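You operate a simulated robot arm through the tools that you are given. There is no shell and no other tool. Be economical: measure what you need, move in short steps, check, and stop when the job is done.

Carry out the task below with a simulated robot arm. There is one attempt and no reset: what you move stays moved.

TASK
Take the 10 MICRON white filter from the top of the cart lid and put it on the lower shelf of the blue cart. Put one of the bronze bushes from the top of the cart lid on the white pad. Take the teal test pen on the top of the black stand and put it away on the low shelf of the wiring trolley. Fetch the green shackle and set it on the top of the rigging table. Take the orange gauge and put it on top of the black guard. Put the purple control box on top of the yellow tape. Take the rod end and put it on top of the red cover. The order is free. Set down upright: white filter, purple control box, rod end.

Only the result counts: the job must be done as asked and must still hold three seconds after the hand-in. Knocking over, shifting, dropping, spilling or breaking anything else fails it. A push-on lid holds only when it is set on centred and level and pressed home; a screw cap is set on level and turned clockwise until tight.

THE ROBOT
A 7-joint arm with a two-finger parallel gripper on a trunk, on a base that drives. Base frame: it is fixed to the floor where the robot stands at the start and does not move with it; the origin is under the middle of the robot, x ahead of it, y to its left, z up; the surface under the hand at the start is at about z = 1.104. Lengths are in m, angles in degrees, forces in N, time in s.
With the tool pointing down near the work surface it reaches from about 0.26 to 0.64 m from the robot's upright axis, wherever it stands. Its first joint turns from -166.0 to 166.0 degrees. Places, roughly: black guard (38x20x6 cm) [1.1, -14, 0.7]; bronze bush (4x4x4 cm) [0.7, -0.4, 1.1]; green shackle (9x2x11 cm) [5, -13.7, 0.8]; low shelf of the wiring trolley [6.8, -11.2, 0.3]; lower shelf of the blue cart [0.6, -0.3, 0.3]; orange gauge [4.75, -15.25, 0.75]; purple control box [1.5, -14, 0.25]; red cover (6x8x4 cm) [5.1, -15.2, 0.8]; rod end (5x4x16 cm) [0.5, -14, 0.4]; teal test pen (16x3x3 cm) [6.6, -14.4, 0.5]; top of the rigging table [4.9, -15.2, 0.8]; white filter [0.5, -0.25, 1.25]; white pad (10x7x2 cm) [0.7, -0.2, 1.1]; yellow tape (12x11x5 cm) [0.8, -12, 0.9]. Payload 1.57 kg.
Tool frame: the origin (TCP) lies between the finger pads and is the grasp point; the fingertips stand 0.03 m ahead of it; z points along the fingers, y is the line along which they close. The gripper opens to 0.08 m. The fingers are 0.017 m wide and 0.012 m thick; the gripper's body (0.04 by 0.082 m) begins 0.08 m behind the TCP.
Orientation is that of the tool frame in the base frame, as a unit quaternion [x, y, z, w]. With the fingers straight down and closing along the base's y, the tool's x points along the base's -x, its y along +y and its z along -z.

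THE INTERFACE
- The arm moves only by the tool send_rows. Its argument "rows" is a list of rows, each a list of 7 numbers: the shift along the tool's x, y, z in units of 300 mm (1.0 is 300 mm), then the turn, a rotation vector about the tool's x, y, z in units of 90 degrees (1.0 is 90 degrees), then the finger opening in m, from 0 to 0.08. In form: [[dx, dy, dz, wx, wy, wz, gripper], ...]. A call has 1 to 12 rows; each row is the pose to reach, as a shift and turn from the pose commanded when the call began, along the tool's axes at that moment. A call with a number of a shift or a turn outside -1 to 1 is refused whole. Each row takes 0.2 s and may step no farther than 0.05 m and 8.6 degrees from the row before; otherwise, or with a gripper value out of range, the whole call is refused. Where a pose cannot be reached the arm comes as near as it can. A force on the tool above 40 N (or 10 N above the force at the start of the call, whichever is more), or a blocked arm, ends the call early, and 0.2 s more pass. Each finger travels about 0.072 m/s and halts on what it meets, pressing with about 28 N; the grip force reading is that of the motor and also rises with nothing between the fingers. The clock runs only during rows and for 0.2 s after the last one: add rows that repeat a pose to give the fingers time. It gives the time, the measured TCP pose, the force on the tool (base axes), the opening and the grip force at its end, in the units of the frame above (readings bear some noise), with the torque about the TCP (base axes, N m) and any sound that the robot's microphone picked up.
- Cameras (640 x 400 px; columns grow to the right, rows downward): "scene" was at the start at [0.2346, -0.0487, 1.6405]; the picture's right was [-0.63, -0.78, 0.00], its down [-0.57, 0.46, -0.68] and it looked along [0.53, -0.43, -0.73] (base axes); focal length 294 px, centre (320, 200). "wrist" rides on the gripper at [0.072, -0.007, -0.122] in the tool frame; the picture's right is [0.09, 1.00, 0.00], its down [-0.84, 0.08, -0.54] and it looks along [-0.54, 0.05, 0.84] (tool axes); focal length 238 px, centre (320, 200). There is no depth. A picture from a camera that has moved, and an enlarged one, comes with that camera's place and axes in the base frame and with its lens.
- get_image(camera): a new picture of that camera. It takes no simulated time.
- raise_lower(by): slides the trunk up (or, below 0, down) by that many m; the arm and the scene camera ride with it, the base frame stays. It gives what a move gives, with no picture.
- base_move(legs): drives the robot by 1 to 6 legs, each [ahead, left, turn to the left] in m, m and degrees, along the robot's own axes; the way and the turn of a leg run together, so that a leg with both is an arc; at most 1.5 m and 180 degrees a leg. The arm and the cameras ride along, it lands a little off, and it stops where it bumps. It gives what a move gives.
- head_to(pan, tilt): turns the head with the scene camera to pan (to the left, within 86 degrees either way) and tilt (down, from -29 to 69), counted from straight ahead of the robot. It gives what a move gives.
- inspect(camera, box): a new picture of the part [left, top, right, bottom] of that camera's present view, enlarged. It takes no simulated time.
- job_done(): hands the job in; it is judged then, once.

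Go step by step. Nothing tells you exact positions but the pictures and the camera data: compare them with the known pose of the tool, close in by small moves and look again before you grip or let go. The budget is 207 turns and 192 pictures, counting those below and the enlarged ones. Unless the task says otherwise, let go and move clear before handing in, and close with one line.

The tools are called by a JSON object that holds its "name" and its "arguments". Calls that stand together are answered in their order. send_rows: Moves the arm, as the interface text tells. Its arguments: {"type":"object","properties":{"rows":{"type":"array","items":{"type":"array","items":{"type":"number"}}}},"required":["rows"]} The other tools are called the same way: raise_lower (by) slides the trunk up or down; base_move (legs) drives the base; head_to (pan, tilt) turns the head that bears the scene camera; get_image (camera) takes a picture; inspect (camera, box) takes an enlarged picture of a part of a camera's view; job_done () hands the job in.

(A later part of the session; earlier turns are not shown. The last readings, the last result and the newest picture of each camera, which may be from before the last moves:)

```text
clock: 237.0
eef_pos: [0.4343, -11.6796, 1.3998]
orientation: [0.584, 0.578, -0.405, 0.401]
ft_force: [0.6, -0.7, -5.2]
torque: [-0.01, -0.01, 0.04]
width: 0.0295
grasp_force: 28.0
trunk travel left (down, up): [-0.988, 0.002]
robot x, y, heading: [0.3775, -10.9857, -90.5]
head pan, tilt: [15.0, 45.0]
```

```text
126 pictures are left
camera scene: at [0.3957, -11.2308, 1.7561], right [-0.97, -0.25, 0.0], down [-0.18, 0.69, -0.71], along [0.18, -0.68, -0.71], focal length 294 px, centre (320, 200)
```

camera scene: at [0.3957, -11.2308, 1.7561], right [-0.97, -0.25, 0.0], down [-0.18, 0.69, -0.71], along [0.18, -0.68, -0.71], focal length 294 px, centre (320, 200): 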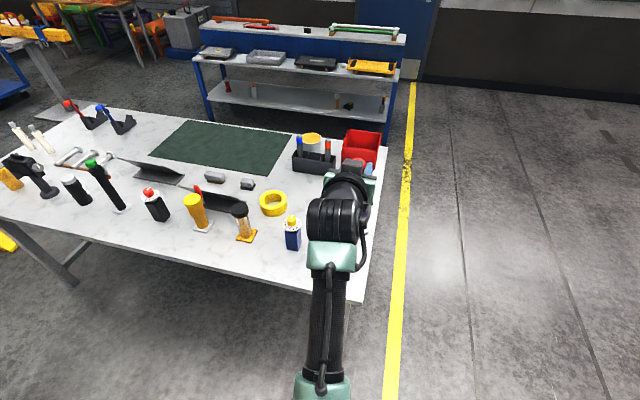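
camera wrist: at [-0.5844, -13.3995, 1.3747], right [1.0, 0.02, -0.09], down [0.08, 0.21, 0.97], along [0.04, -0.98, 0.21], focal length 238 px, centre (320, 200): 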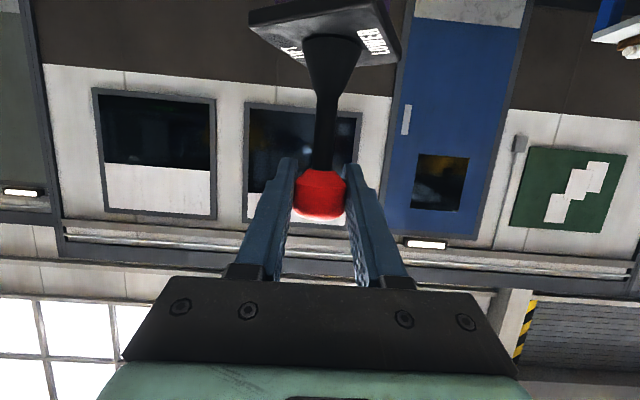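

{"name": "inspect", "arguments": {"camera": "scene", "box": [180, 160, 320, 260]}}

```text
4.00 times, centred on (250, 210) of scene
camera zoom: at [0.3957, -11.2308, 1.7561], right [-0.97, -0.25, 0.0], down [-0.18, 0.69, -0.71], along [0.18, -0.68, -0.71], focal length 1175 px, centre (600, 160)
```

zoom: 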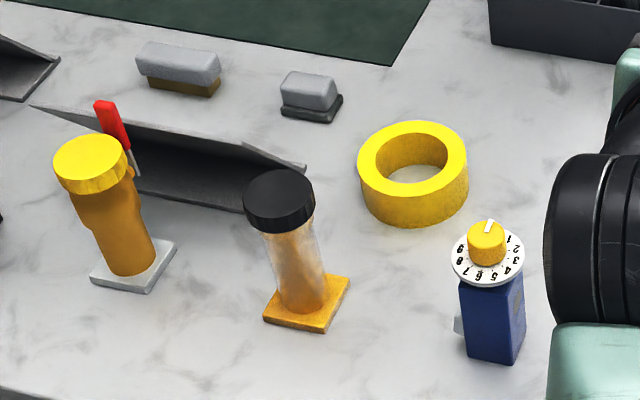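

{"name": "base_move", "arguments": {"legs": [[0, 0.345, 0.5], [0.25, 0, 0]]}}

{"name": "head_to", "arguments": {"pan": 0, "tilt": 60}}

{"name": "get_image", "arguments": {"camera": "scene"}}

{"name": "get_image", "arguments": {"camera": "wrist"}}

```text
clock: 240.6
eef_pos: [0.7746, -11.9306, 1.4007]
orientation: [0.582, 0.58, -0.404, 0.403]
ft_force: [-0.4, -0.2, -5.9]
torque: [0.01, -0.01, -0.04]
width: 0.0296
grasp_force: 27.9
trunk travel left (down, up): [-0.988, 0.002]
robot x, y, heading: [0.7106, -11.2392, -90.3]
head pan, tilt: [15.0, 45.0]
```

```text
clock: 241.4
eef_pos: [0.7741, -11.9333, 1.3989]
orientation: [0.584, 0.58, -0.404, 0.401]
ft_force: [0.3, -0.2, -6.2]
torque: [0.03, -0.02, 0.0]
width: 0.0296
grasp_force: 27.9
trunk travel left (down, up): [-0.988, 0.002]
robot x, y, heading: [0.7133, -11.2367, -90.4]
head pan, tilt: [0.0, 60.0]
```

```text
124 pictures are left
camera scene: at [0.7138, -11.4721, 1.7365], right [-1.0, 0.0, 0.0], down [0.0, 0.87, -0.5], along [0.0, -0.5, -0.87], focal length 294 px, centre (320, 200)
```

scene: 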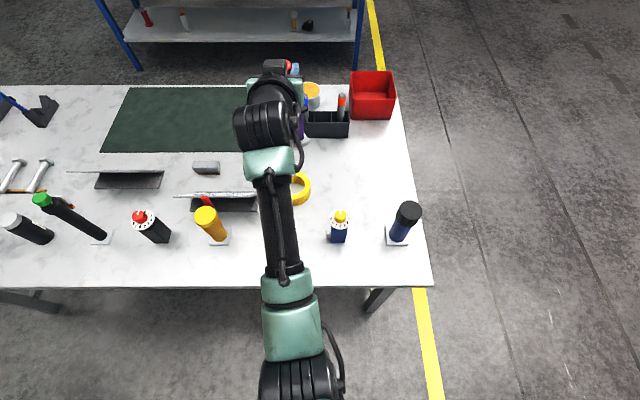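

```text
123 pictures are left
camera wrist: at [0.7672, -11.7936, 1.3738], right [1.0, 0.03, -0.09], down [0.08, 0.21, 0.97], along [0.04, -0.98, 0.21], focal length 238 px, centre (320, 200)
```

wrist: 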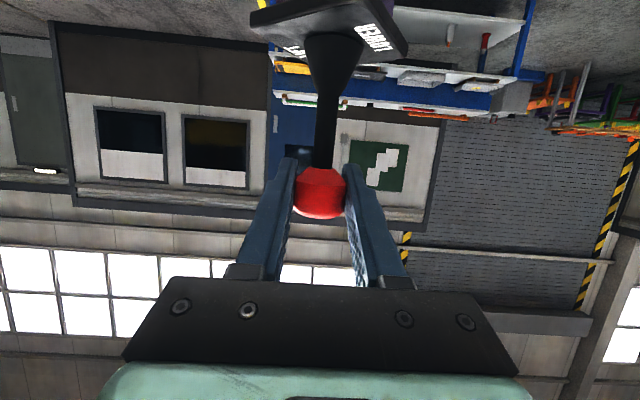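

{"name": "inspect", "arguments": {"camera": "scene", "box": [230, 140, 370, 250]}}

```text
3.64 times, centred on (300, 195) of scene
camera zoom: at [0.7138, -11.4721, 1.7365], right [-1.0, 0.0, 0.0], down [0.0, 0.87, -0.5], along [0.0, -0.5, -0.87], focal length 1068 px, centre (393, 218)
```

zoom: 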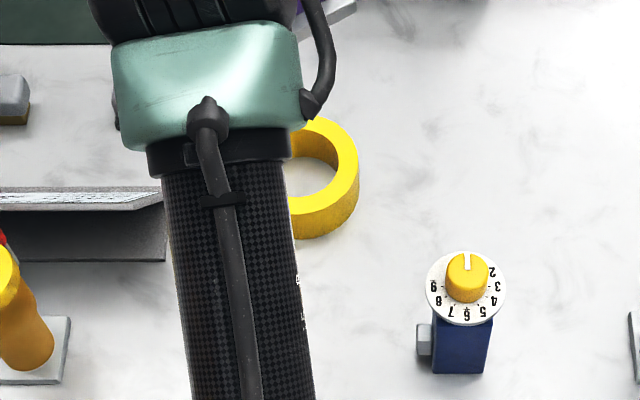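

{"name": "send_rows", "arguments": {"rows": [[-0.027, 0.033, 0.074, 0, 0, 0, 0], [-0.0536, 0.067, 0.147, 0, 0, 0, 0], [-0.0536, 0.067, 0.147, 0, 0, 0, 0]]}}

{"name": "raise_lower", "arguments": {"by": -0.2}}

{"name": "get_image", "arguments": {"camera": "scene"}}

{"name": "get_image", "arguments": {"camera": "wrist"}}

```text
clock: 242.2
eef_pos: [0.793, -11.9786, 1.3991]
orientation: [0.582, 0.579, -0.404, 0.403]
ft_force: [-0.3, 0.0, -5.1]
torque: [0.04, 0.01, 0.0]
width: 0.0295
grasp_force: 28.0
trunk travel left (down, up): [-0.988, 0.002]
robot x, y, heading: [0.7119, -11.2349, -90.2]
head pan, tilt: [0.0, 60.0]
```

```text
clock: 244.4
eef_pos: [0.7946, -11.9791, 1.1987]
orientation: [0.582, 0.579, -0.404, 0.402]
ft_force: [-0.2, -0.1, -5.6]
torque: [-0.04, 0.01, -0.01]
width: 0.0294
grasp_force: 28.0
trunk travel left (down, up): [-0.788, 0.202]
robot x, y, heading: [0.7139, -11.2348, -90.2]
head pan, tilt: [0.0, 60.0]
```

```text
121 pictures are left
camera scene: at [0.7137, -11.4711, 1.5366], right [-1.0, 0.01, 0.0], down [0.0, 0.87, -0.5], along [0.0, -0.5, -0.87], focal length 294 px, centre (320, 200)
```

scene: 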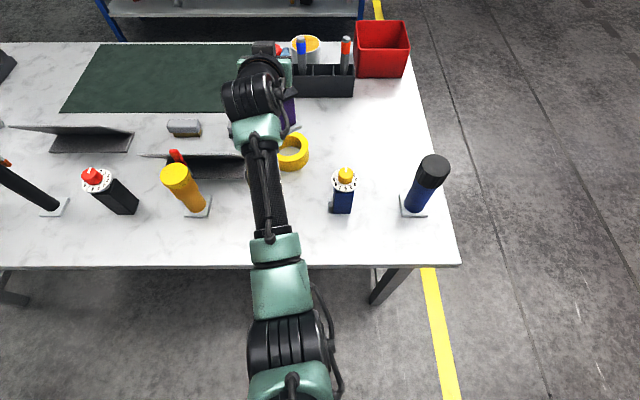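

```text
120 pictures are left
camera wrist: at [0.787, -11.8399, 1.1733], right [1.0, 0.03, -0.09], down [0.08, 0.21, 0.97], along [0.04, -0.98, 0.21], focal length 238 px, centre (320, 200)
```

wrist: 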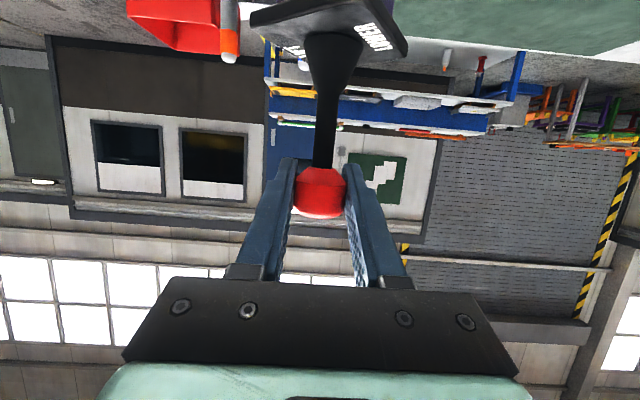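

{"name": "inspect", "arguments": {"camera": "scene", "box": [230, 80, 350, 180]}}

```text
4.00 times, centred on (290, 130) of scene
camera zoom: at [0.7137, -11.4711, 1.5366], right [-1.0, 0.01, 0.0], down [0.0, 0.87, -0.5], along [0.0, -0.5, -0.87], focal length 1175 px, centre (440, 480)
```

zoom: 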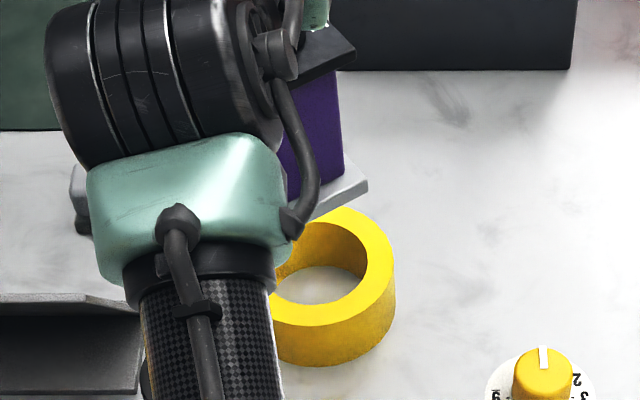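

{"name": "raise_lower", "arguments": {"by": -0.04}}

{"name": "send_rows", "arguments": {"rows": [[0.0063, 0, 0.0023, 0, 0, 0, 0], [0.0125, 0, 0.0046, 0, 0, 0, 0], [0.0188, 0, 0.0068, 0, 0, 0, 0], [0.025, 0, 0.0091, 0, 0, 0, 0], [0.031, 0, 0.0114, 0, 0, 0, 0]]}}

```text
clock: 245.2
eef_pos: [0.7943, -11.9793, 1.1575]
orientation: [0.582, 0.58, -0.404, 0.403]
ft_force: [0.1, 0.1, -5.2]
torque: [0.02, 0.01, -0.04]
width: 0.0296
grasp_force: 27.9
trunk travel left (down, up): [-0.748, 0.242]
robot x, y, heading: [0.7152, -11.2332, -90.5]
head pan, tilt: [0.0, 60.0]
```

```text
clock: 246.4
eef_pos: [0.7946, -11.9781, 1.1482]
orientation: [0.582, 0.579, -0.404, 0.402]
ft_force: [-0.5, -0.3, -5.2]
torque: [0.03, 0.0, 0.02]
width: 0.0296
grasp_force: 28.4
trunk travel left (down, up): [-0.748, 0.242]
robot x, y, heading: [0.7155, -11.2369, -90.2]
head pan, tilt: [0.0, 60.0]
```

{"name": "send_rows", "arguments": {"rows": [[0.0063, 0, 0.0023, 0, 0, 0, 0], [0.0125, 0, 0.0046, 0, 0, 0, 0], [0.0188, 0, 0.0068, 0, 0, 0, 0], [0.025, 0, 0.0091, 0, 0, 0, 0], [0.025, 0, 0.0091, 0, 0, 0, 0]]}}

{"name": "inspect", "arguments": {"camera": "scene", "box": [230, 60, 350, 160]}}

```text
clock: 247.6
eef_pos: [0.7947, -11.9783, 1.1403]
orientation: [0.584, 0.579, -0.404, 0.4]
ft_force: [0.0, 0.0, -6.8]
torque: [0.01, -0.01, -0.01]
width: 0.0295
grasp_force: 28.2
trunk travel left (down, up): [-0.748, 0.242]
robot x, y, heading: [0.7109, -11.2369, -90.3]
head pan, tilt: [0.0, 60.0]
```

```text
4.00 times, centred on (290, 110) of scene
camera zoom: at [0.7138, -11.4711, 1.4966], right [-1.0, 0.01, 0.0], down [0.0, 0.87, -0.5], along [0.0, -0.5, -0.87], focal length 1175 px, centre (440, 560)
```

zoom: 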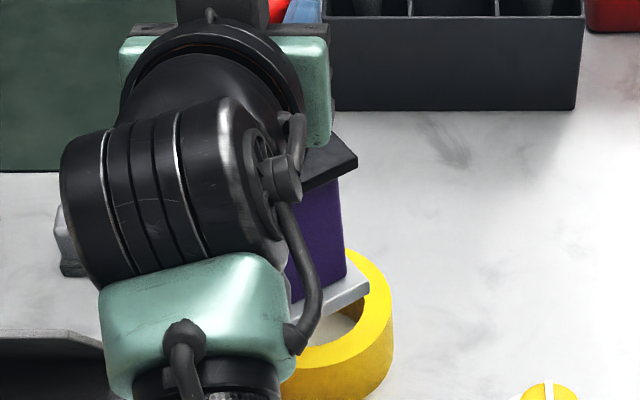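

{"name": "send_rows", "arguments": {"rows": [[0.0063, 0, 0.0023, 0, 0, 0, 0], [0.0125, 0, 0.0046, 0, 0, 0, 0], [0.0188, 0, 0.0068, 0, 0, 0, 0], [0.0188, 0, 0.0068, 0, 0, 0, 0]]}}

```text
clock: 248.6
eef_pos: [0.7944, -11.9782, 1.1347]
orientation: [0.584, 0.579, -0.404, 0.4]
ft_force: [0.4, 0.3, -6.3]
torque: [0.04, -0.03, 0.01]
width: 0.0294
grasp_force: 28.1
trunk travel left (down, up): [-0.748, 0.242]
robot x, y, heading: [0.7137, -11.2322, -90.2]
head pan, tilt: [0.0, 60.0]
```

{"name": "send_rows", "arguments": {"rows": [[0.0063, 0, 0.0023, 0, 0, 0, 0], [0.0125, 0, 0.0046, 0, 0, 0, 0], [0.0188, 0, 0.0068, 0, 0, 0, 0], [0.025, 0, 0.0091, 0, 0, 0, 0], [0.025, 0, 0.0091, 0, 0, 0, 0]]}}

```text
clock: 249.8
eef_pos: [0.7932, -11.9787, 1.1266]
orientation: [0.583, 0.579, -0.405, 0.402]
ft_force: [0.0, -0.2, -5.5]
torque: [0.0, 0.01, -0.01]
width: 0.0296
grasp_force: 27.9
trunk travel left (down, up): [-0.748, 0.242]
robot x, y, heading: [0.7121, -11.2337, -90.4]
head pan, tilt: [0.0, 60.0]
```

{"name": "inspect", "arguments": {"camera": "scene", "box": [210, 60, 350, 180]}}

{"name": "send_rows", "arguments": {"rows": [[0.0063, 0, 0.0023, 0, 0, 0, 0], [0.0125, 0, 0.0046, 0, 0, 0, 0], [0.0188, 0, 0.0068, 0, 0, 0, 0], [0.0188, 0, 0.0068, 0, 0, 0, 0]]}}

```text
3.33 times, centred on (280, 120) of scene
camera zoom: at [0.7137, -11.4711, 1.4966], right [-1.0, 0.01, 0.0], down [0.0, 0.87, -0.5], along [0.0, -0.5, -0.87], focal length 979 px, centre (453, 467)
```

zoom: 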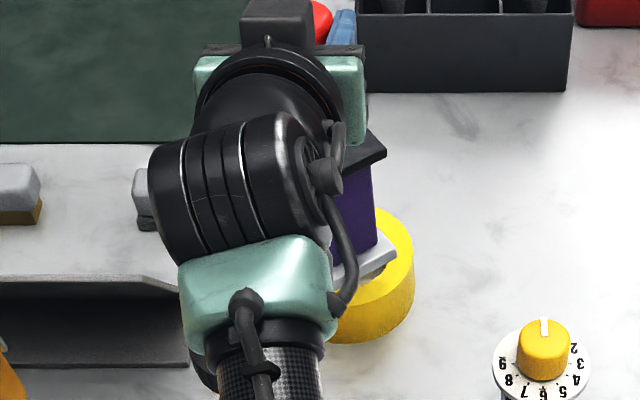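

```text
clock: 250.8
eef_pos: [0.7946, -11.9776, 1.1198]
orientation: [0.583, 0.58, -0.403, 0.402]
ft_force: [-0.5, -0.1, -5.9]
torque: [0.02, 0.0, 0.0]
width: 0.0296
grasp_force: 28.1
trunk travel left (down, up): [-0.748, 0.242]
robot x, y, heading: [0.7102, -11.2359, -90.4]
head pan, tilt: [0.0, 60.0]
```

{"name": "send_rows", "arguments": {"rows": [[0.0063, 0, 0.0023, 0, 0, 0, 0], [0.0125, 0, 0.0046, 0, 0, 0, 0], [0.0188, 0, 0.0068, 0, 0, 0, 0], [0.0188, 0, 0.0068, 0, 0, 0, 0]]}}

{"name": "inspect", "arguments": {"camera": "scene", "box": [210, 60, 350, 180]}}

```text
clock: 251.8
eef_pos: [0.7949, -11.977, 1.114]
orientation: [0.582, 0.579, -0.404, 0.402]
ft_force: [-0.1, 0.3, -5.2]
torque: [0.04, 0.02, 0.03]
width: 0.0295
grasp_force: 27.6
trunk travel left (down, up): [-0.748, 0.242]
robot x, y, heading: [0.709, -11.2413, -90.3]
head pan, tilt: [0.0, 60.0]
```

```text
3.33 times, centred on (280, 120) of scene
camera zoom: at [0.7137, -11.4711, 1.4966], right [-1.0, 0.01, 0.0], down [0.0, 0.87, -0.5], along [0.0, -0.5, -0.87], focal length 979 px, centre (453, 467)
```

zoom: 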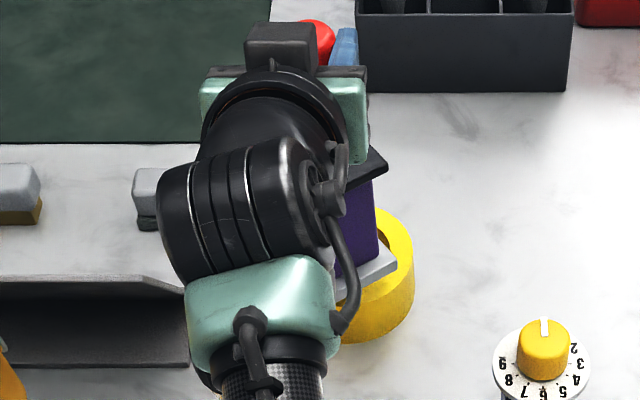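

The tape top is actually lower (z≈0.90), which puts its centre at about (0.80, -12.007). I'll lift slightly and shift forward 3 cm.

{"name": "send_rows", "arguments": {"rows": [[-0.038, 0, -0.0137, 0, 0, 0, 0], [-0.056, 0.01, 0.034, 0, 0, 0, 0], [-0.072, 0.02, 0.08, 0, 0, 0, 0], [-0.072, 0.02, 0.08, 0, 0, 0, 0]]}}

{"name": "inspect", "arguments": {"camera": "scene", "box": [210, 40, 350, 160]}}

{"name": "get_image", "arguments": {"camera": "wrist"}}

```text
clock: 252.8
eef_pos: [0.7994, -12.0079, 1.1271]
orientation: [0.582, 0.579, -0.404, 0.403]
ft_force: [1.0, 0.0, -6.5]
torque: [0.01, 0.06, -0.05]
width: 0.0296
grasp_force: 28.1
trunk travel left (down, up): [-0.748, 0.242]
robot x, y, heading: [0.7141, -11.2349, -90.1]
head pan, tilt: [0.0, 60.0]
```

```text
3.33 times, centred on (280, 100) of scene
camera zoom: at [0.7137, -11.4709, 1.4966], right [-1.0, 0.01, 0.0], down [0.0, 0.87, -0.5], along [0.0, -0.5, -0.87], focal length 979 px, centre (453, 533)
```

zoom: 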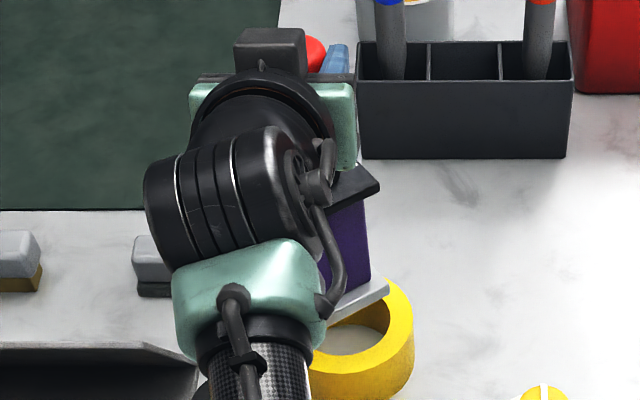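

```text
114 pictures are left
camera wrist: at [0.7927, -11.8692, 1.1017], right [1.0, 0.03, -0.09], down [0.08, 0.21, 0.97], along [0.04, -0.98, 0.21], focal length 238 px, centre (320, 200)
```

wrist: 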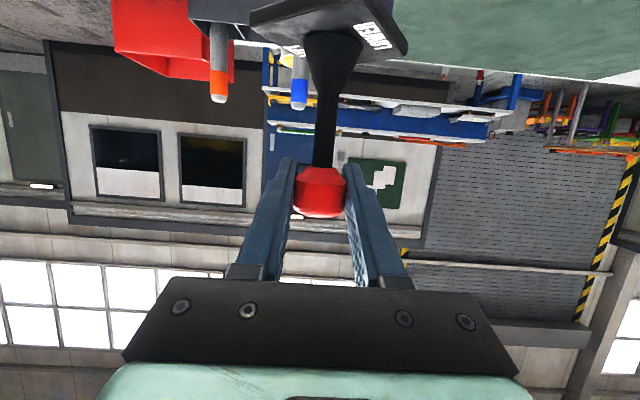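

Lowering in small steps until contact.

{"name": "send_rows", "arguments": {"rows": [[0.0125, 0, 0.0046, 0, 0, 0, 0], [0.025, 0, 0.0091, 0, 0, 0, 0], [0.0375, 0, 0.0137, 0, 0, 0, 0], [0.044, 0, 0.016, 0, 0, 0, 0], [0.05, 0, 0.0182, 0, 0, 0, 0], [0.056, 0, 0.0205, 0, 0, 0, 0], [0.0625, 0, 0.0228, 0, 0, 0, 0], [0.0625, 0, 0.0228, 0, 0, 0, 0]]}}

{"name": "inspect", "arguments": {"camera": "scene", "box": [210, 40, 350, 160]}}

```text
clock: 254.6
eef_pos: [0.8006, -12.0085, 1.1063]
orientation: [0.583, 0.58, -0.404, 0.401]
ft_force: [-0.3, -0.1, -6.0]
torque: [-0.01, 0.01, -0.01]
width: 0.0296
grasp_force: 28.0
trunk travel left (down, up): [-0.748, 0.242]
robot x, y, heading: [0.705, -11.2328, -90.3]
head pan, tilt: [0.0, 60.0]
```

```text
3.33 times, centred on (280, 100) of scene
camera zoom: at [0.7138, -11.4711, 1.4966], right [-1.0, 0.01, 0.0], down [0.0, 0.87, -0.5], along [0.0, -0.5, -0.87], focal length 979 px, centre (453, 533)
```

zoom: 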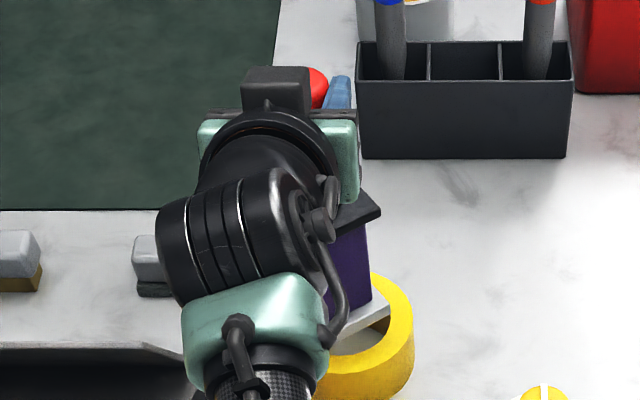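

{"name": "send_rows", "arguments": {"rows": [[0.0063, 0, 0.0023, 0, 0, 0, 0], [0.0125, 0, 0.0046, 0, 0, 0, 0], [0.0188, 0, 0.0068, 0, 0, 0, 0], [0.025, 0, 0.0091, 0, 0, 0, 0], [0.025, 0, 0.0091, 0, 0, 0, 0]]}}

```text
clock: 255.8
eef_pos: [0.7996, -12.0085, 1.0989]
orientation: [0.583, 0.579, -0.404, 0.402]
ft_force: [1.1, -0.7, -5.1]
torque: [-0.02, -0.01, 0.02]
width: 0.0293
grasp_force: 28.3
trunk travel left (down, up): [-0.748, 0.242]
robot x, y, heading: [0.7139, -11.237, -90.6]
head pan, tilt: [0.0, 60.0]
```

{"name": "send_rows", "arguments": {"rows": [[0.0063, 0, 0.0023, 0, 0, 0, 0], [0.0125, 0, 0.0046, 0, 0, 0, 0], [0.0188, 0, 0.0068, 0, 0, 0, 0], [0.025, 0, 0.0091, 0, 0, 0, 0], [0.025, 0, 0.0091, 0, 0, 0, 0]]}}

{"name": "inspect", "arguments": {"camera": "scene", "box": [210, 40, 350, 160]}}

```text
clock: 257.0
eef_pos: [0.7994, -12.0077, 1.091]
orientation: [0.583, 0.579, -0.404, 0.402]
ft_force: [0.1, -0.1, -6.5]
torque: [0.01, 0.02, -0.03]
width: 0.0295
grasp_force: 27.9
trunk travel left (down, up): [-0.748, 0.242]
robot x, y, heading: [0.7127, -11.236, -90.3]
head pan, tilt: [0.0, 60.0]
```

```text
3.33 times, centred on (280, 100) of scene
camera zoom: at [0.7137, -11.4711, 1.4966], right [-1.0, 0.01, 0.0], down [0.0, 0.87, -0.5], along [0.0, -0.5, -0.87], focal length 979 px, centre (453, 533)
```

zoom: 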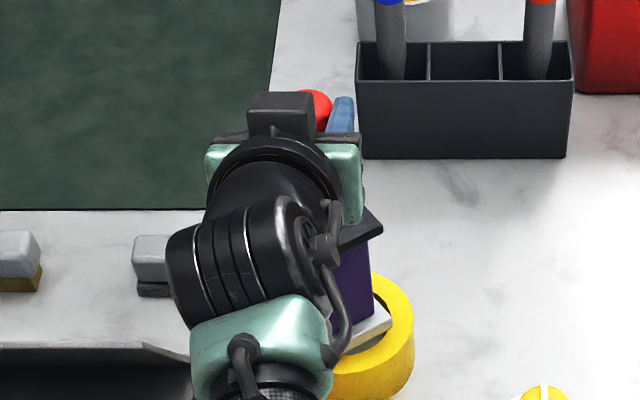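

{"name": "send_rows", "arguments": {"rows": [[-0.0105, 0.007, 0.028, 0, 0, 0, 0], [-0.021, 0.013, 0.056, 0, 0, 0, 0], [-0.0147, 0.013, 0.0587, 0, 0, 0, 0], [-0.0085, 0.013, 0.061, 0, 0, 0, 0], [-0.0022, 0.013, 0.063, 0, 0, 0, 0], [-0.0022, 0.013, 0.063, 0, 0, 0, 0]]}}

{"name": "inspect", "arguments": {"camera": "scene", "box": [210, 40, 350, 160]}}

```text
clock: 258.4
eef_pos: [0.8031, -12.0259, 1.0846]
orientation: [0.583, 0.58, -0.403, 0.402]
ft_force: [0.3, -1.6, -6.4]
torque: [0.0, 0.0, 0.03]
width: 0.0296
grasp_force: 28.2
trunk travel left (down, up): [-0.748, 0.242]
robot x, y, heading: [0.7124, -11.2353, -90.4]
head pan, tilt: [0.0, 60.0]
```

```text
3.33 times, centred on (280, 100) of scene
camera zoom: at [0.7138, -11.4712, 1.4966], right [-1.0, 0.01, 0.0], down [0.0, 0.87, -0.5], along [0.0, -0.5, -0.87], focal length 979 px, centre (453, 533)
```

zoom: 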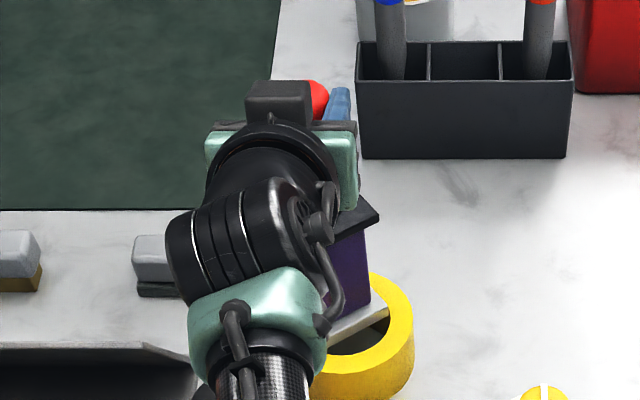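

{"name": "send_rows", "arguments": {"rows": [[0.0063, 0, 0.0023, 0, 0, 0, 0], [0.0125, 0, 0.0046, 0, 0, 0, 0], [0.0188, 0, 0.0068, 0, 0, 0, 0], [0.025, 0, 0.0091, 0, 0, 0, 0], [0.025, 0, 0.0091, 0, 0, 0, 0]]}}

{"name": "inspect", "arguments": {"camera": "scene", "box": [210, 40, 350, 160]}}

```text
clock: 259.6
eef_pos: [0.8038, -12.0254, 1.0822]
orientation: [0.581, 0.577, -0.407, 0.406]
ft_force: [0.9, -2.3, 9.2]
torque: [-0.02, 0.12, 0.0]
width: 0.0296
grasp_force: 28.4
trunk travel left (down, up): [-0.748, 0.242]
robot x, y, heading: [0.7146, -11.2361, -90.7]
head pan, tilt: [0.0, 60.0]
```

```text
3.33 times, centred on (280, 100) of scene
camera zoom: at [0.7136, -11.4692, 1.4971], right [-1.0, 0.01, 0.0], down [0.0, 0.87, -0.5], along [0.0, -0.5, -0.87], focal length 979 px, centre (453, 533)
```

zoom: 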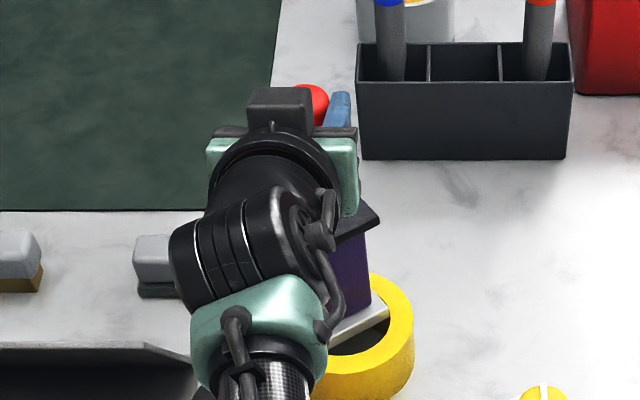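

{"name": "send_rows", "arguments": {"rows": [[-0.008, 0, -0.003, 0, 0, 0, 0], [-0.0125, 0, -0.0046, 0, 0, 0, 0], [-0.0125, 0, -0.0046, 0, 0, 0, 0]]}}

```text
clock: 260.4
eef_pos: [0.8031, -12.0244, 1.0821]
orientation: [0.582, 0.579, -0.404, 0.402]
ft_force: [0.5, -3.9, 8.3]
torque: [-0.45, 0.05, -0.03]
width: 0.0295
grasp_force: 28.0
trunk travel left (down, up): [-0.748, 0.242]
robot x, y, heading: [0.7134, -11.2361, -90.2]
head pan, tilt: [0.0, 60.0]
```

Resting on the tape. Open and withdraw straight back (horizontally).

{"name": "send_rows", "arguments": {"rows": [[0, 0, 0, 0, 0, 0, 0.04], [0, 0, 0, 0, 0, 0, 0.055], [0, 0, 0, 0, 0, 0, 0.07], [0, 0, 0, 0, 0, 0, 0.07]]}}

{"name": "get_image", "arguments": {"camera": "wrist"}}

```text
clock: 261.4
eef_pos: [0.805, -12.025, 1.0815]
orientation: [0.583, 0.58, -0.404, 0.401]
ft_force: [0.0, -0.2, -0.3]
torque: [-0.01, -0.01, 0.01]
width: 0.0701
grasp_force: 0.1
trunk travel left (down, up): [-0.748, 0.242]
robot x, y, heading: [0.7105, -11.2343, -90.4]
head pan, tilt: [0.0, 60.0]
```

```text
109 pictures are left
camera wrist: at [0.7964, -11.8862, 1.056], right [1.0, 0.03, -0.09], down [0.08, 0.21, 0.97], along [0.04, -0.98, 0.21], focal length 238 px, centre (320, 200)
```

wrist: 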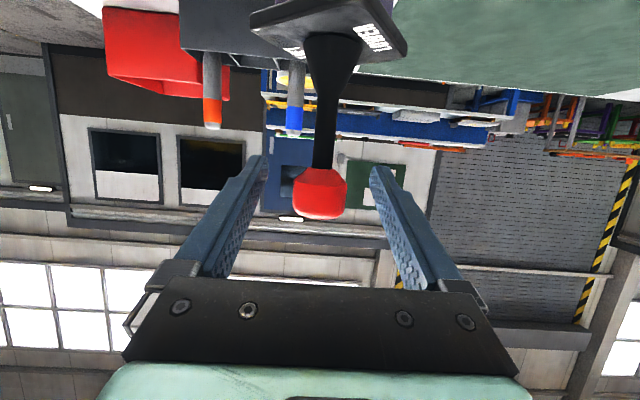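

{"name": "send_rows", "arguments": {"rows": [[0, 0, -0.13, 0, 0, 0, 0.07], [0, 0, -0.26, 0, 0, 0, 0.07], [0, 0, -0.4, 0, 0, 0, 0.07]]}}

{"name": "raise_lower", "arguments": {"by": 0.24}}

{"name": "base_move", "arguments": {"legs": [[-0.3, 0, 0]]}}

{"name": "head_to", "arguments": {"pan": 0, "tilt": 40}}

{"name": "get_image", "arguments": {"camera": "scene"}}

```text
clock: 262.2
eef_pos: [0.8058, -11.9109, 1.1247]
orientation: [0.583, 0.578, -0.405, 0.402]
ft_force: [-0.1, 0.5, 1.1]
torque: [0.0, 0.01, -0.01]
width: 0.0701
grasp_force: 0.0
trunk travel left (down, up): [-0.748, 0.242]
robot x, y, heading: [0.7135, -11.2378, -90.4]
head pan, tilt: [0.0, 60.0]
```

```text
clock: 264.7
eef_pos: [0.8038, -11.9109, 1.3632]
orientation: [0.583, 0.579, -0.404, 0.402]
ft_force: [0.2, 0.0, -0.5]
torque: [-0.01, 0.03, 0.0]
width: 0.0701
grasp_force: 0.1
trunk travel left (down, up): [-0.988, 0.002]
robot x, y, heading: [0.711, -11.2345, -90.6]
head pan, tilt: [0.0, 60.0]
```

```text
clock: 266.8
eef_pos: [0.8092, -11.6107, 1.364]
orientation: [0.581, 0.581, -0.404, 0.403]
ft_force: [0.1, 0.3, 0.4]
torque: [-0.03, 0.03, -0.05]
width: 0.0702
grasp_force: 0.0
trunk travel left (down, up): [-0.988, 0.002]
robot x, y, heading: [0.7139, -10.9331, -90.2]
head pan, tilt: [0.0, 60.0]
```

```text
clock: 267.6
eef_pos: [0.8106, -11.6099, 1.3645]
orientation: [0.581, 0.581, -0.403, 0.403]
ft_force: [0.1, -0.5, 0.3]
torque: [-0.01, 0.0, -0.01]
width: 0.0699
grasp_force: 0.0
trunk travel left (down, up): [-0.988, 0.002]
robot x, y, heading: [0.714, -10.9352, -89.8]
head pan, tilt: [0.0, 40.0]
```

```text
108 pictures are left
camera scene: at [0.7157, -11.1876, 1.7635], right [-1.0, 0.0, 0.0], down [0.0, 0.64, -0.77], along [0.0, -0.77, -0.64], focal length 294 px, centre (320, 200)
```

scene: 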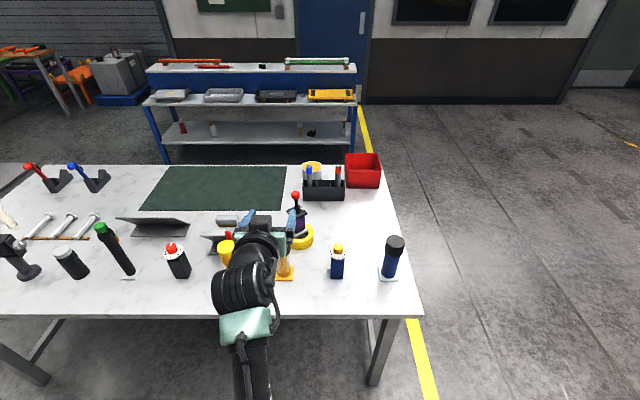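

Purple box stands on the tape. Next: the rod end on the bench's low shelf (right end).

{"name": "base_move", "arguments": {"legs": [[0, -1.35, 0], [-0.0, 0, -0.2], [1.0, 0, 0], [0.97, 0, 0], [0, 0.95, 0]]}}

{"name": "raise_lower", "arguments": {"by": -0.4}}

{"name": "raise_lower", "arguments": {"by": -0.4}}

{"name": "get_image", "arguments": {"camera": "scene"}}

```text
clock: 288.6
eef_pos: [0.3576, -13.579, 1.3641]
orientation: [0.588, 0.575, -0.407, 0.398]
ft_force: [-0.5, 0.6, -1.1]
torque: [0.0, -0.02, -0.05]
width: 0.07
grasp_force: 0.1
trunk travel left (down, up): [-0.988, 0.002]
robot x, y, heading: [0.2764, -12.9027, -91.0]
head pan, tilt: [0.0, 40.0]
```

```text
clock: 292.4
eef_pos: [0.3567, -13.5796, 0.9639]
orientation: [0.588, 0.574, -0.408, 0.398]
ft_force: [-0.1, 0.2, 0.6]
torque: [0.02, 0.0, -0.01]
width: 0.07
grasp_force: 0.1
trunk travel left (down, up): [-0.588, 0.402]
robot x, y, heading: [0.2742, -12.9029, -91.4]
head pan, tilt: [0.0, 40.0]
```

```text
clock: 296.3
eef_pos: [0.3576, -13.5792, 0.5644]
orientation: [0.588, 0.574, -0.408, 0.399]
ft_force: [-0.1, -0.1, 0.3]
torque: [0.02, -0.01, -0.02]
width: 0.0699
grasp_force: 0.0
trunk travel left (down, up): [-0.188, 0.802]
robot x, y, heading: [0.2751, -12.8986, -91.2]
head pan, tilt: [0.0, 40.0]
```

```text
107 pictures are left
camera scene: at [0.2731, -13.1548, 0.9635], right [-1.0, 0.02, 0.0], down [0.01, 0.64, -0.77], along [-0.02, -0.77, -0.64], focal length 294 px, centre (320, 200)
```

scene: 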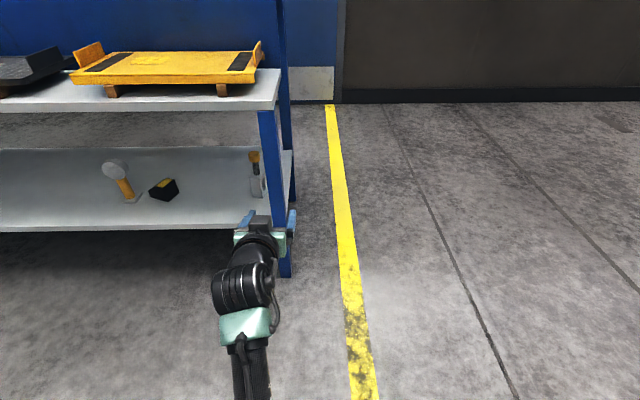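

{"name": "inspect", "arguments": {"camera": "scene", "box": [190, 100, 330, 220]}}

{"name": "get_image", "arguments": {"camera": "wrist"}}

```text
3.33 times, centred on (260, 160) of scene
camera zoom: at [0.2731, -13.1548, 0.9635], right [-1.0, 0.02, 0.0], down [0.01, 0.64, -0.77], along [-0.02, -0.77, -0.64], focal length 979 px, centre (520, 333)
```

zoom: 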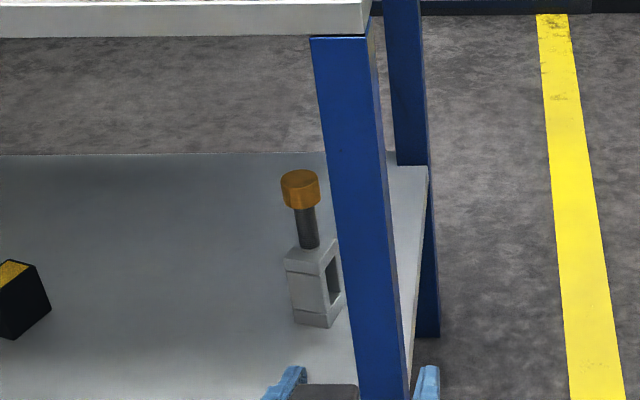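

```text
105 pictures are left
camera wrist: at [0.3524, -13.4403, 0.5387], right [1.0, 0.01, -0.09], down [0.08, 0.21, 0.97], along [0.03, -0.98, 0.21], focal length 238 px, centre (320, 200)
```

wrist: 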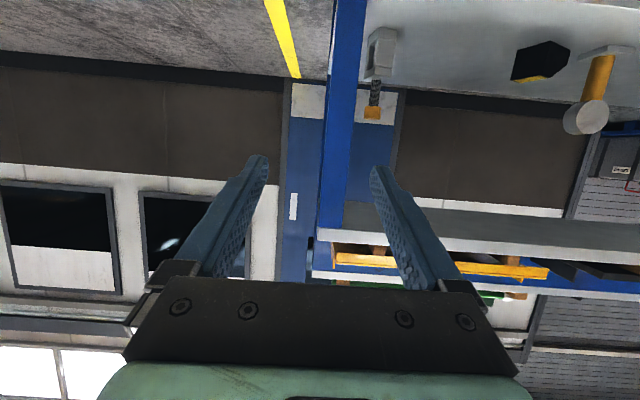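

The rod end's cap is at about (0.47, -13.99, 0.45), right behind the front leg. I'll approach it diagonally (heading -120°) from the left to clear the leg.

{"name": "base_move", "arguments": {"legs": [[0, 0.66, 0], [0.1, 0, 0], [0, 0, -28.8]]}}

{"name": "raise_lower", "arguments": {"by": -0.114}}

{"name": "get_image", "arguments": {"camera": "scene"}}

{"name": "get_image", "arguments": {"camera": "wrist"}}

```text
clock: 302.1
eef_pos: [0.683, -13.6538, 0.5629]
orientation: [0.71, 0.414, -0.492, 0.288]
ft_force: [0.4, 0.4, -0.7]
torque: [0.01, -0.02, -0.01]
width: 0.0698
grasp_force: 0.0
trunk travel left (down, up): [-0.188, 0.802]
robot x, y, heading: [0.9331, -13.0153, -119.6]
head pan, tilt: [0.0, 40.0]
```

```text
clock: 303.5
eef_pos: [0.6828, -13.6533, 0.4502]
orientation: [0.709, 0.415, -0.492, 0.289]
ft_force: [-0.5, 0.3, 0.4]
torque: [0.01, 0.01, -0.01]
width: 0.07
grasp_force: 0.1
trunk travel left (down, up): [-0.074, 0.916]
robot x, y, heading: [0.9298, -13.0217, -119.5]
head pan, tilt: [0.0, 40.0]
```

```text
104 pictures are left
camera scene: at [0.8083, -13.2377, 0.8495], right [-0.87, 0.49, 0.0], down [0.32, 0.56, -0.77], along [-0.38, -0.67, -0.64], focal length 294 px, centre (320, 200)
```

scene: 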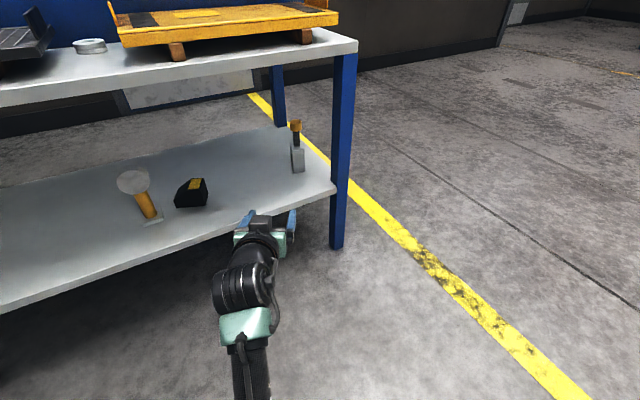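

```text
103 pictures are left
camera wrist: at [0.7442, -13.5291, 0.4247], right [0.88, -0.46, -0.09], down [0.17, 0.15, 0.97], along [-0.44, -0.87, 0.21], focal length 238 px, centre (320, 200)
```

wrist: 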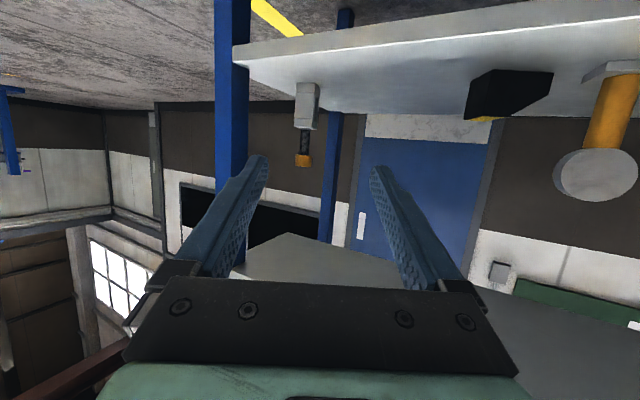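

{"name": "base_move", "arguments": {"legs": [[0.0, -0.025, 0], [0.29, 0, 0]]}}

{"name": "get_image", "arguments": {"camera": "scene"}}

{"name": "get_image", "arguments": {"camera": "wrist"}}

```text
clock: 305.9
eef_pos: [0.5197, -13.8948, 0.4509]
orientation: [0.709, 0.415, -0.492, 0.289]
ft_force: [0.8, 0.9, -0.5]
torque: [-0.01, -0.02, 0.01]
width: 0.0698
grasp_force: 0.1
trunk travel left (down, up): [-0.074, 0.916]
robot x, y, heading: [0.765, -13.2578, -119.1]
head pan, tilt: [0.0, 40.0]
```

```text
102 pictures are left
camera scene: at [0.6446, -13.48, 0.8495], right [-0.87, 0.49, 0.0], down [0.31, 0.56, -0.77], along [-0.37, -0.67, -0.64], focal length 294 px, centre (320, 200)
```

scene: 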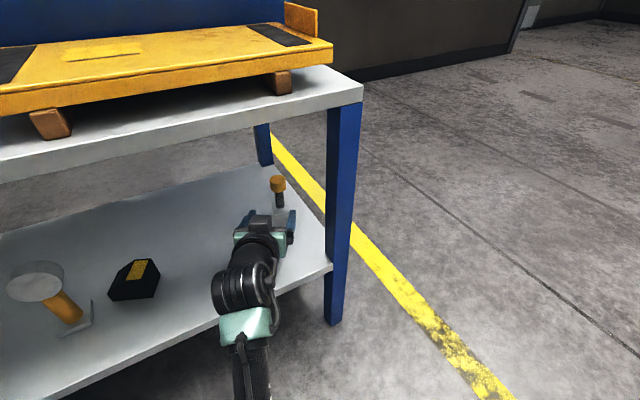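

```text
101 pictures are left
camera wrist: at [0.5816, -13.7716, 0.4247], right [0.88, -0.46, -0.09], down [0.17, 0.15, 0.97], along [-0.43, -0.88, 0.21], focal length 238 px, centre (320, 200)
```

wrist: 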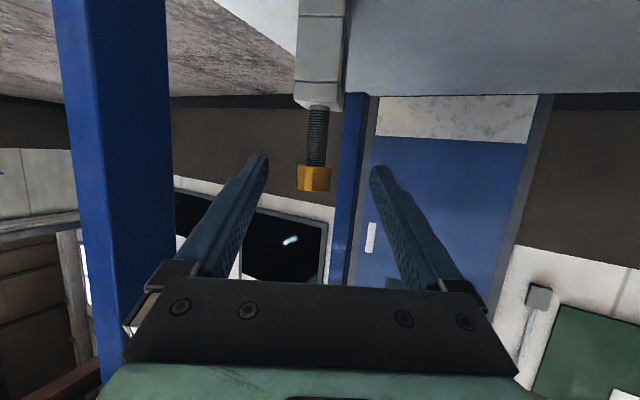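

{"name": "send_rows", "arguments": {"rows": [[-0.038, 0, 0.104, 0, 0, 0, 0.07], [-0.076, 0, 0.208, 0, 0, 0, 0.06], [-0.108, 0, 0.29, 0, 0, 0, 0.06], [-0.108, 0, 0.29, 0, 0, 0, 0.06]]}}

{"name": "get_image", "arguments": {"camera": "wrist"}}

{"name": "inspect", "arguments": {"camera": "scene", "box": [200, 140, 380, 290]}}

```text
clock: 306.9
eef_pos: [0.4752, -13.9773, 0.4494]
orientation: [0.709, 0.415, -0.492, 0.288]
ft_force: [-0.6, -1.0, 0.2]
torque: [-0.01, -0.04, 0.01]
width: 0.0597
grasp_force: 0.0
trunk travel left (down, up): [-0.074, 0.916]
robot x, y, heading: [0.7669, -13.2603, -119.1]
head pan, tilt: [0.0, 40.0]
```

```text
100 pictures are left
camera wrist: at [0.5363, -13.8533, 0.4244], right [0.88, -0.46, -0.09], down [0.17, 0.15, 0.97], along [-0.43, -0.88, 0.21], focal length 238 px, centre (320, 200)
```

wrist: 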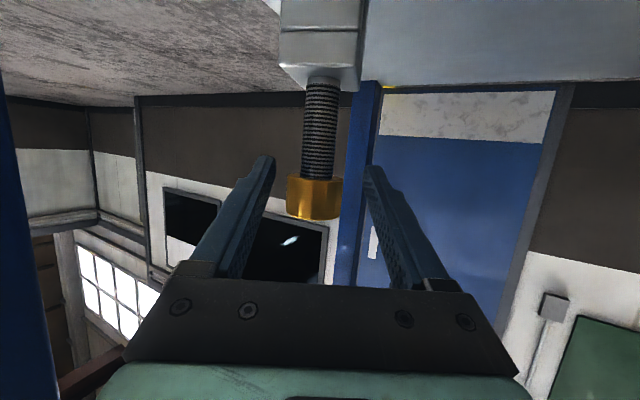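

```text
2.67 times, centred on (290, 215) of scene
camera zoom: at [0.6446, -13.48, 0.8495], right [-0.87, 0.49, 0.0], down [0.31, 0.56, -0.77], along [-0.37, -0.67, -0.64], focal length 783 px, centre (400, 160)
```

zoom: 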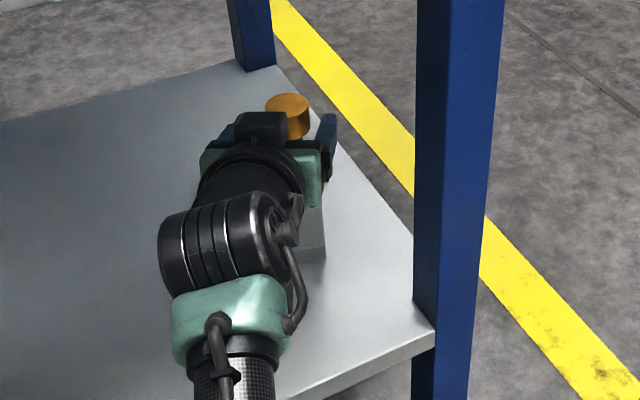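

{"name": "send_rows", "arguments": {"rows": [[-0.01, -0.013, 0.025, 0, 0, 0, 0.06], [-0.014, -0.013, 0.025, 0, 0, 0, 0.04], [-0.014, -0.013, 0.025, 0, 0, 0, 0.02], [-0.014, -0.013, 0.025, 0, 0, 0, 0.0], [-0.014, -0.013, 0.025, 0, 0, 0, 0.0], [-0.014, -0.013, 0.025, 0, 0, 0, 0.0]]}}

{"name": "raise_lower", "arguments": {"by": 0.035}}

{"name": "get_image", "arguments": {"camera": "wrist"}}

```text
clock: 308.3
eef_pos: [0.4679, -13.9821, 0.4506]
orientation: [0.709, 0.415, -0.491, 0.288]
ft_force: [1.3, -1.5, -0.2]
torque: [-0.07, -0.07, -0.01]
width: 0.0337
grasp_force: 27.9
trunk travel left (down, up): [-0.074, 0.916]
robot x, y, heading: [0.7677, -13.2576, -119.1]
head pan, tilt: [0.0, 40.0]
```

```text
clock: 309.1
eef_pos: [0.4677, -13.9824, 0.4854]
orientation: [0.71, 0.415, -0.492, 0.287]
ft_force: [0.5, 0.5, -5.0]
torque: [0.03, -0.01, 0.03]
width: 0.0335
grasp_force: 28.6
trunk travel left (down, up): [-0.109, 0.881]
robot x, y, heading: [0.7673, -13.258, -119.2]
head pan, tilt: [0.0, 40.0]
```

```text
98 pictures are left
camera wrist: at [0.529, -13.8584, 0.4597], right [0.88, -0.46, -0.09], down [0.17, 0.15, 0.97], along [-0.43, -0.88, 0.21], focal length 238 px, centre (320, 200)
```

wrist: 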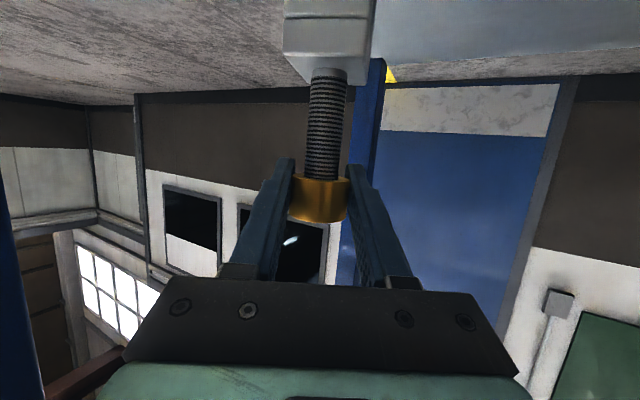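

{"name": "base_move", "arguments": {"legs": [[-0.35, 0, 0]]}}

{"name": "raise_lower", "arguments": {"by": 0.4}}

{"name": "raise_lower", "arguments": {"by": 0.4}}

{"name": "base_move", "arguments": {"legs": [[0, 0, 119]]}}

{"name": "head_to", "arguments": {"pan": -15, "tilt": 12}}

{"name": "get_image", "arguments": {"camera": "scene"}}

```text
clock: 311.4
eef_pos: [0.6354, -13.6844, 0.4853]
orientation: [0.709, 0.415, -0.491, 0.288]
ft_force: [0.2, -0.6, -5.9]
torque: [0.02, 0.0, 0.02]
width: 0.0337
grasp_force: 27.8
trunk travel left (down, up): [-0.109, 0.881]
robot x, y, heading: [0.9344, -12.9569, -119.1]
head pan, tilt: [0.0, 40.0]
```

```text
clock: 315.2
eef_pos: [0.6351, -13.6839, 0.8851]
orientation: [0.709, 0.416, -0.491, 0.288]
ft_force: [-0.2, 0.0, -5.9]
torque: [0.01, -0.01, 0.01]
width: 0.0337
grasp_force: 27.9
trunk travel left (down, up): [-0.509, 0.481]
robot x, y, heading: [0.9317, -12.9598, -119.0]
head pan, tilt: [0.0, 40.0]
```

```text
clock: 319.0
eef_pos: [0.6359, -13.6846, 1.2842]
orientation: [0.71, 0.415, -0.492, 0.287]
ft_force: [-0.2, -0.5, -4.6]
torque: [0.02, 0.0, -0.03]
width: 0.0338
grasp_force: 28.5
trunk travel left (down, up): [-0.909, 0.081]
robot x, y, heading: [0.9341, -12.9618, -119.4]
head pan, tilt: [0.0, 40.0]
```

```text
clock: 324.5
eef_pos: [1.7067, -12.8319, 1.2848]
orientation: [-0.018, 0.821, 0.012, 0.57]
ft_force: [-0.6, -0.3, -5.3]
torque: [0.01, 0.05, 0.01]
width: 0.0339
grasp_force: 27.4
trunk travel left (down, up): [-0.909, 0.081]
robot x, y, heading: [0.9351, -12.9572, 2.4]
head pan, tilt: [0.0, 40.0]
```

```text
clock: 325.4
eef_pos: [1.7065, -12.8321, 1.285]
orientation: [-0.017, 0.822, 0.012, 0.57]
ft_force: [-0.4, 0.1, -6.0]
torque: [0.04, 0.06, -0.04]
width: 0.0338
grasp_force: 28.4
trunk travel left (down, up): [-0.909, 0.081]
robot x, y, heading: [0.9342, -12.9597, 2.3]
head pan, tilt: [-15.0, 12.0]
```

```text
97 pictures are left
camera scene: at [1.1984, -12.9708, 1.7287], right [-0.22, -0.98, 0.0], down [-0.2, 0.04, -0.98], along [0.95, -0.21, -0.21], focal length 294 px, centre (320, 200)
```

scene: 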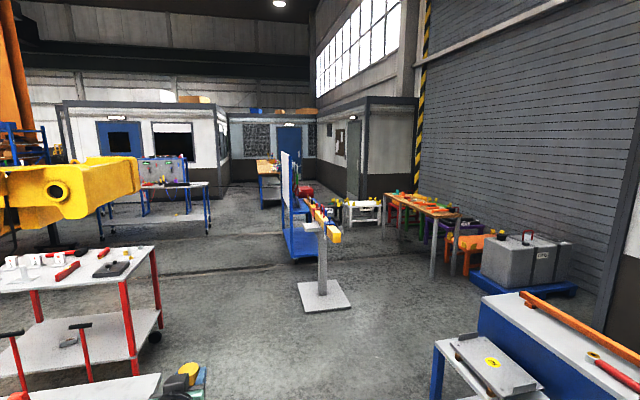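

{"name": "inspect", "arguments": {"camera": "scene", "box": [270, 140, 530, 300]}}

{"name": "inspect", "arguments": {"camera": "scene", "box": [90, 110, 350, 270]}}

```text
2.46 times, centred on (400, 220) of scene
camera zoom: at [1.1984, -12.9708, 1.7287], right [-0.22, -0.98, 0.0], down [-0.2, 0.04, -0.98], along [0.95, -0.21, -0.21], focal length 723 px, centre (123, 151)
```

zoom: 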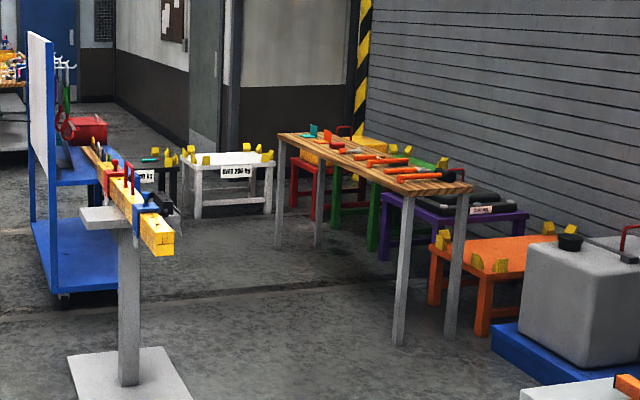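

```text
2.46 times, centred on (220, 190) of scene
camera zoom: at [1.1984, -12.9708, 1.7287], right [-0.22, -0.98, 0.0], down [-0.2, 0.04, -0.98], along [0.95, -0.21, -0.21], focal length 723 px, centre (566, 225)
```

zoom: 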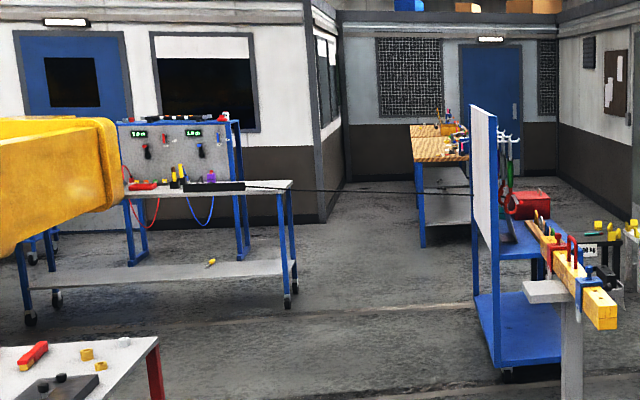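

The rigging table (wood top) is around x 4.2–5.7, y -15.1…-15.5; the black stand with the teal pen is beyond. I'll drive there in steps, holding the rod end high.

{"name": "base_move", "arguments": {"legs": [[0, 0, -2.3], [1.0, 0, 0], [0.9, 0, 0], [0, 0, -90], [0.7, 0, 0]]}}

{"name": "head_to", "arguments": {"pan": 45, "tilt": 20}}

{"name": "get_image", "arguments": {"camera": "scene"}}

```text
clock: 342.6
eef_pos: [2.933, -14.3967, 1.2846]
orientation: [0.578, 0.584, -0.401, 0.405]
ft_force: [-0.9, -0.8, -4.4]
torque: [0.05, 0.0, 0.03]
width: 0.0338
grasp_force: 27.8
trunk travel left (down, up): [-0.909, 0.081]
robot x, y, heading: [2.8309, -13.6231, -89.5]
head pan, tilt: [-15.0, 12.0]
```

```text
clock: 343.9
eef_pos: [2.9323, -14.3973, 1.2833]
orientation: [0.578, 0.585, -0.399, 0.405]
ft_force: [0.2, -0.5, -5.3]
torque: [0.04, 0.02, -0.01]
width: 0.0338
grasp_force: 27.6
trunk travel left (down, up): [-0.909, 0.081]
robot x, y, heading: [2.8294, -13.6212, -89.3]
head pan, tilt: [45.0, 20.0]
```

```text
94 pictures are left
camera scene: at [2.9023, -13.8554, 1.7157], right [-0.7, -0.71, 0.0], down [-0.24, 0.24, -0.94], along [0.67, -0.66, -0.34], focal length 294 px, centre (320, 200)
```

scene: 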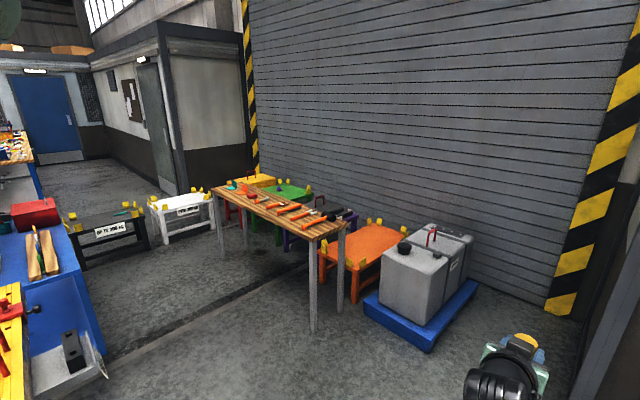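

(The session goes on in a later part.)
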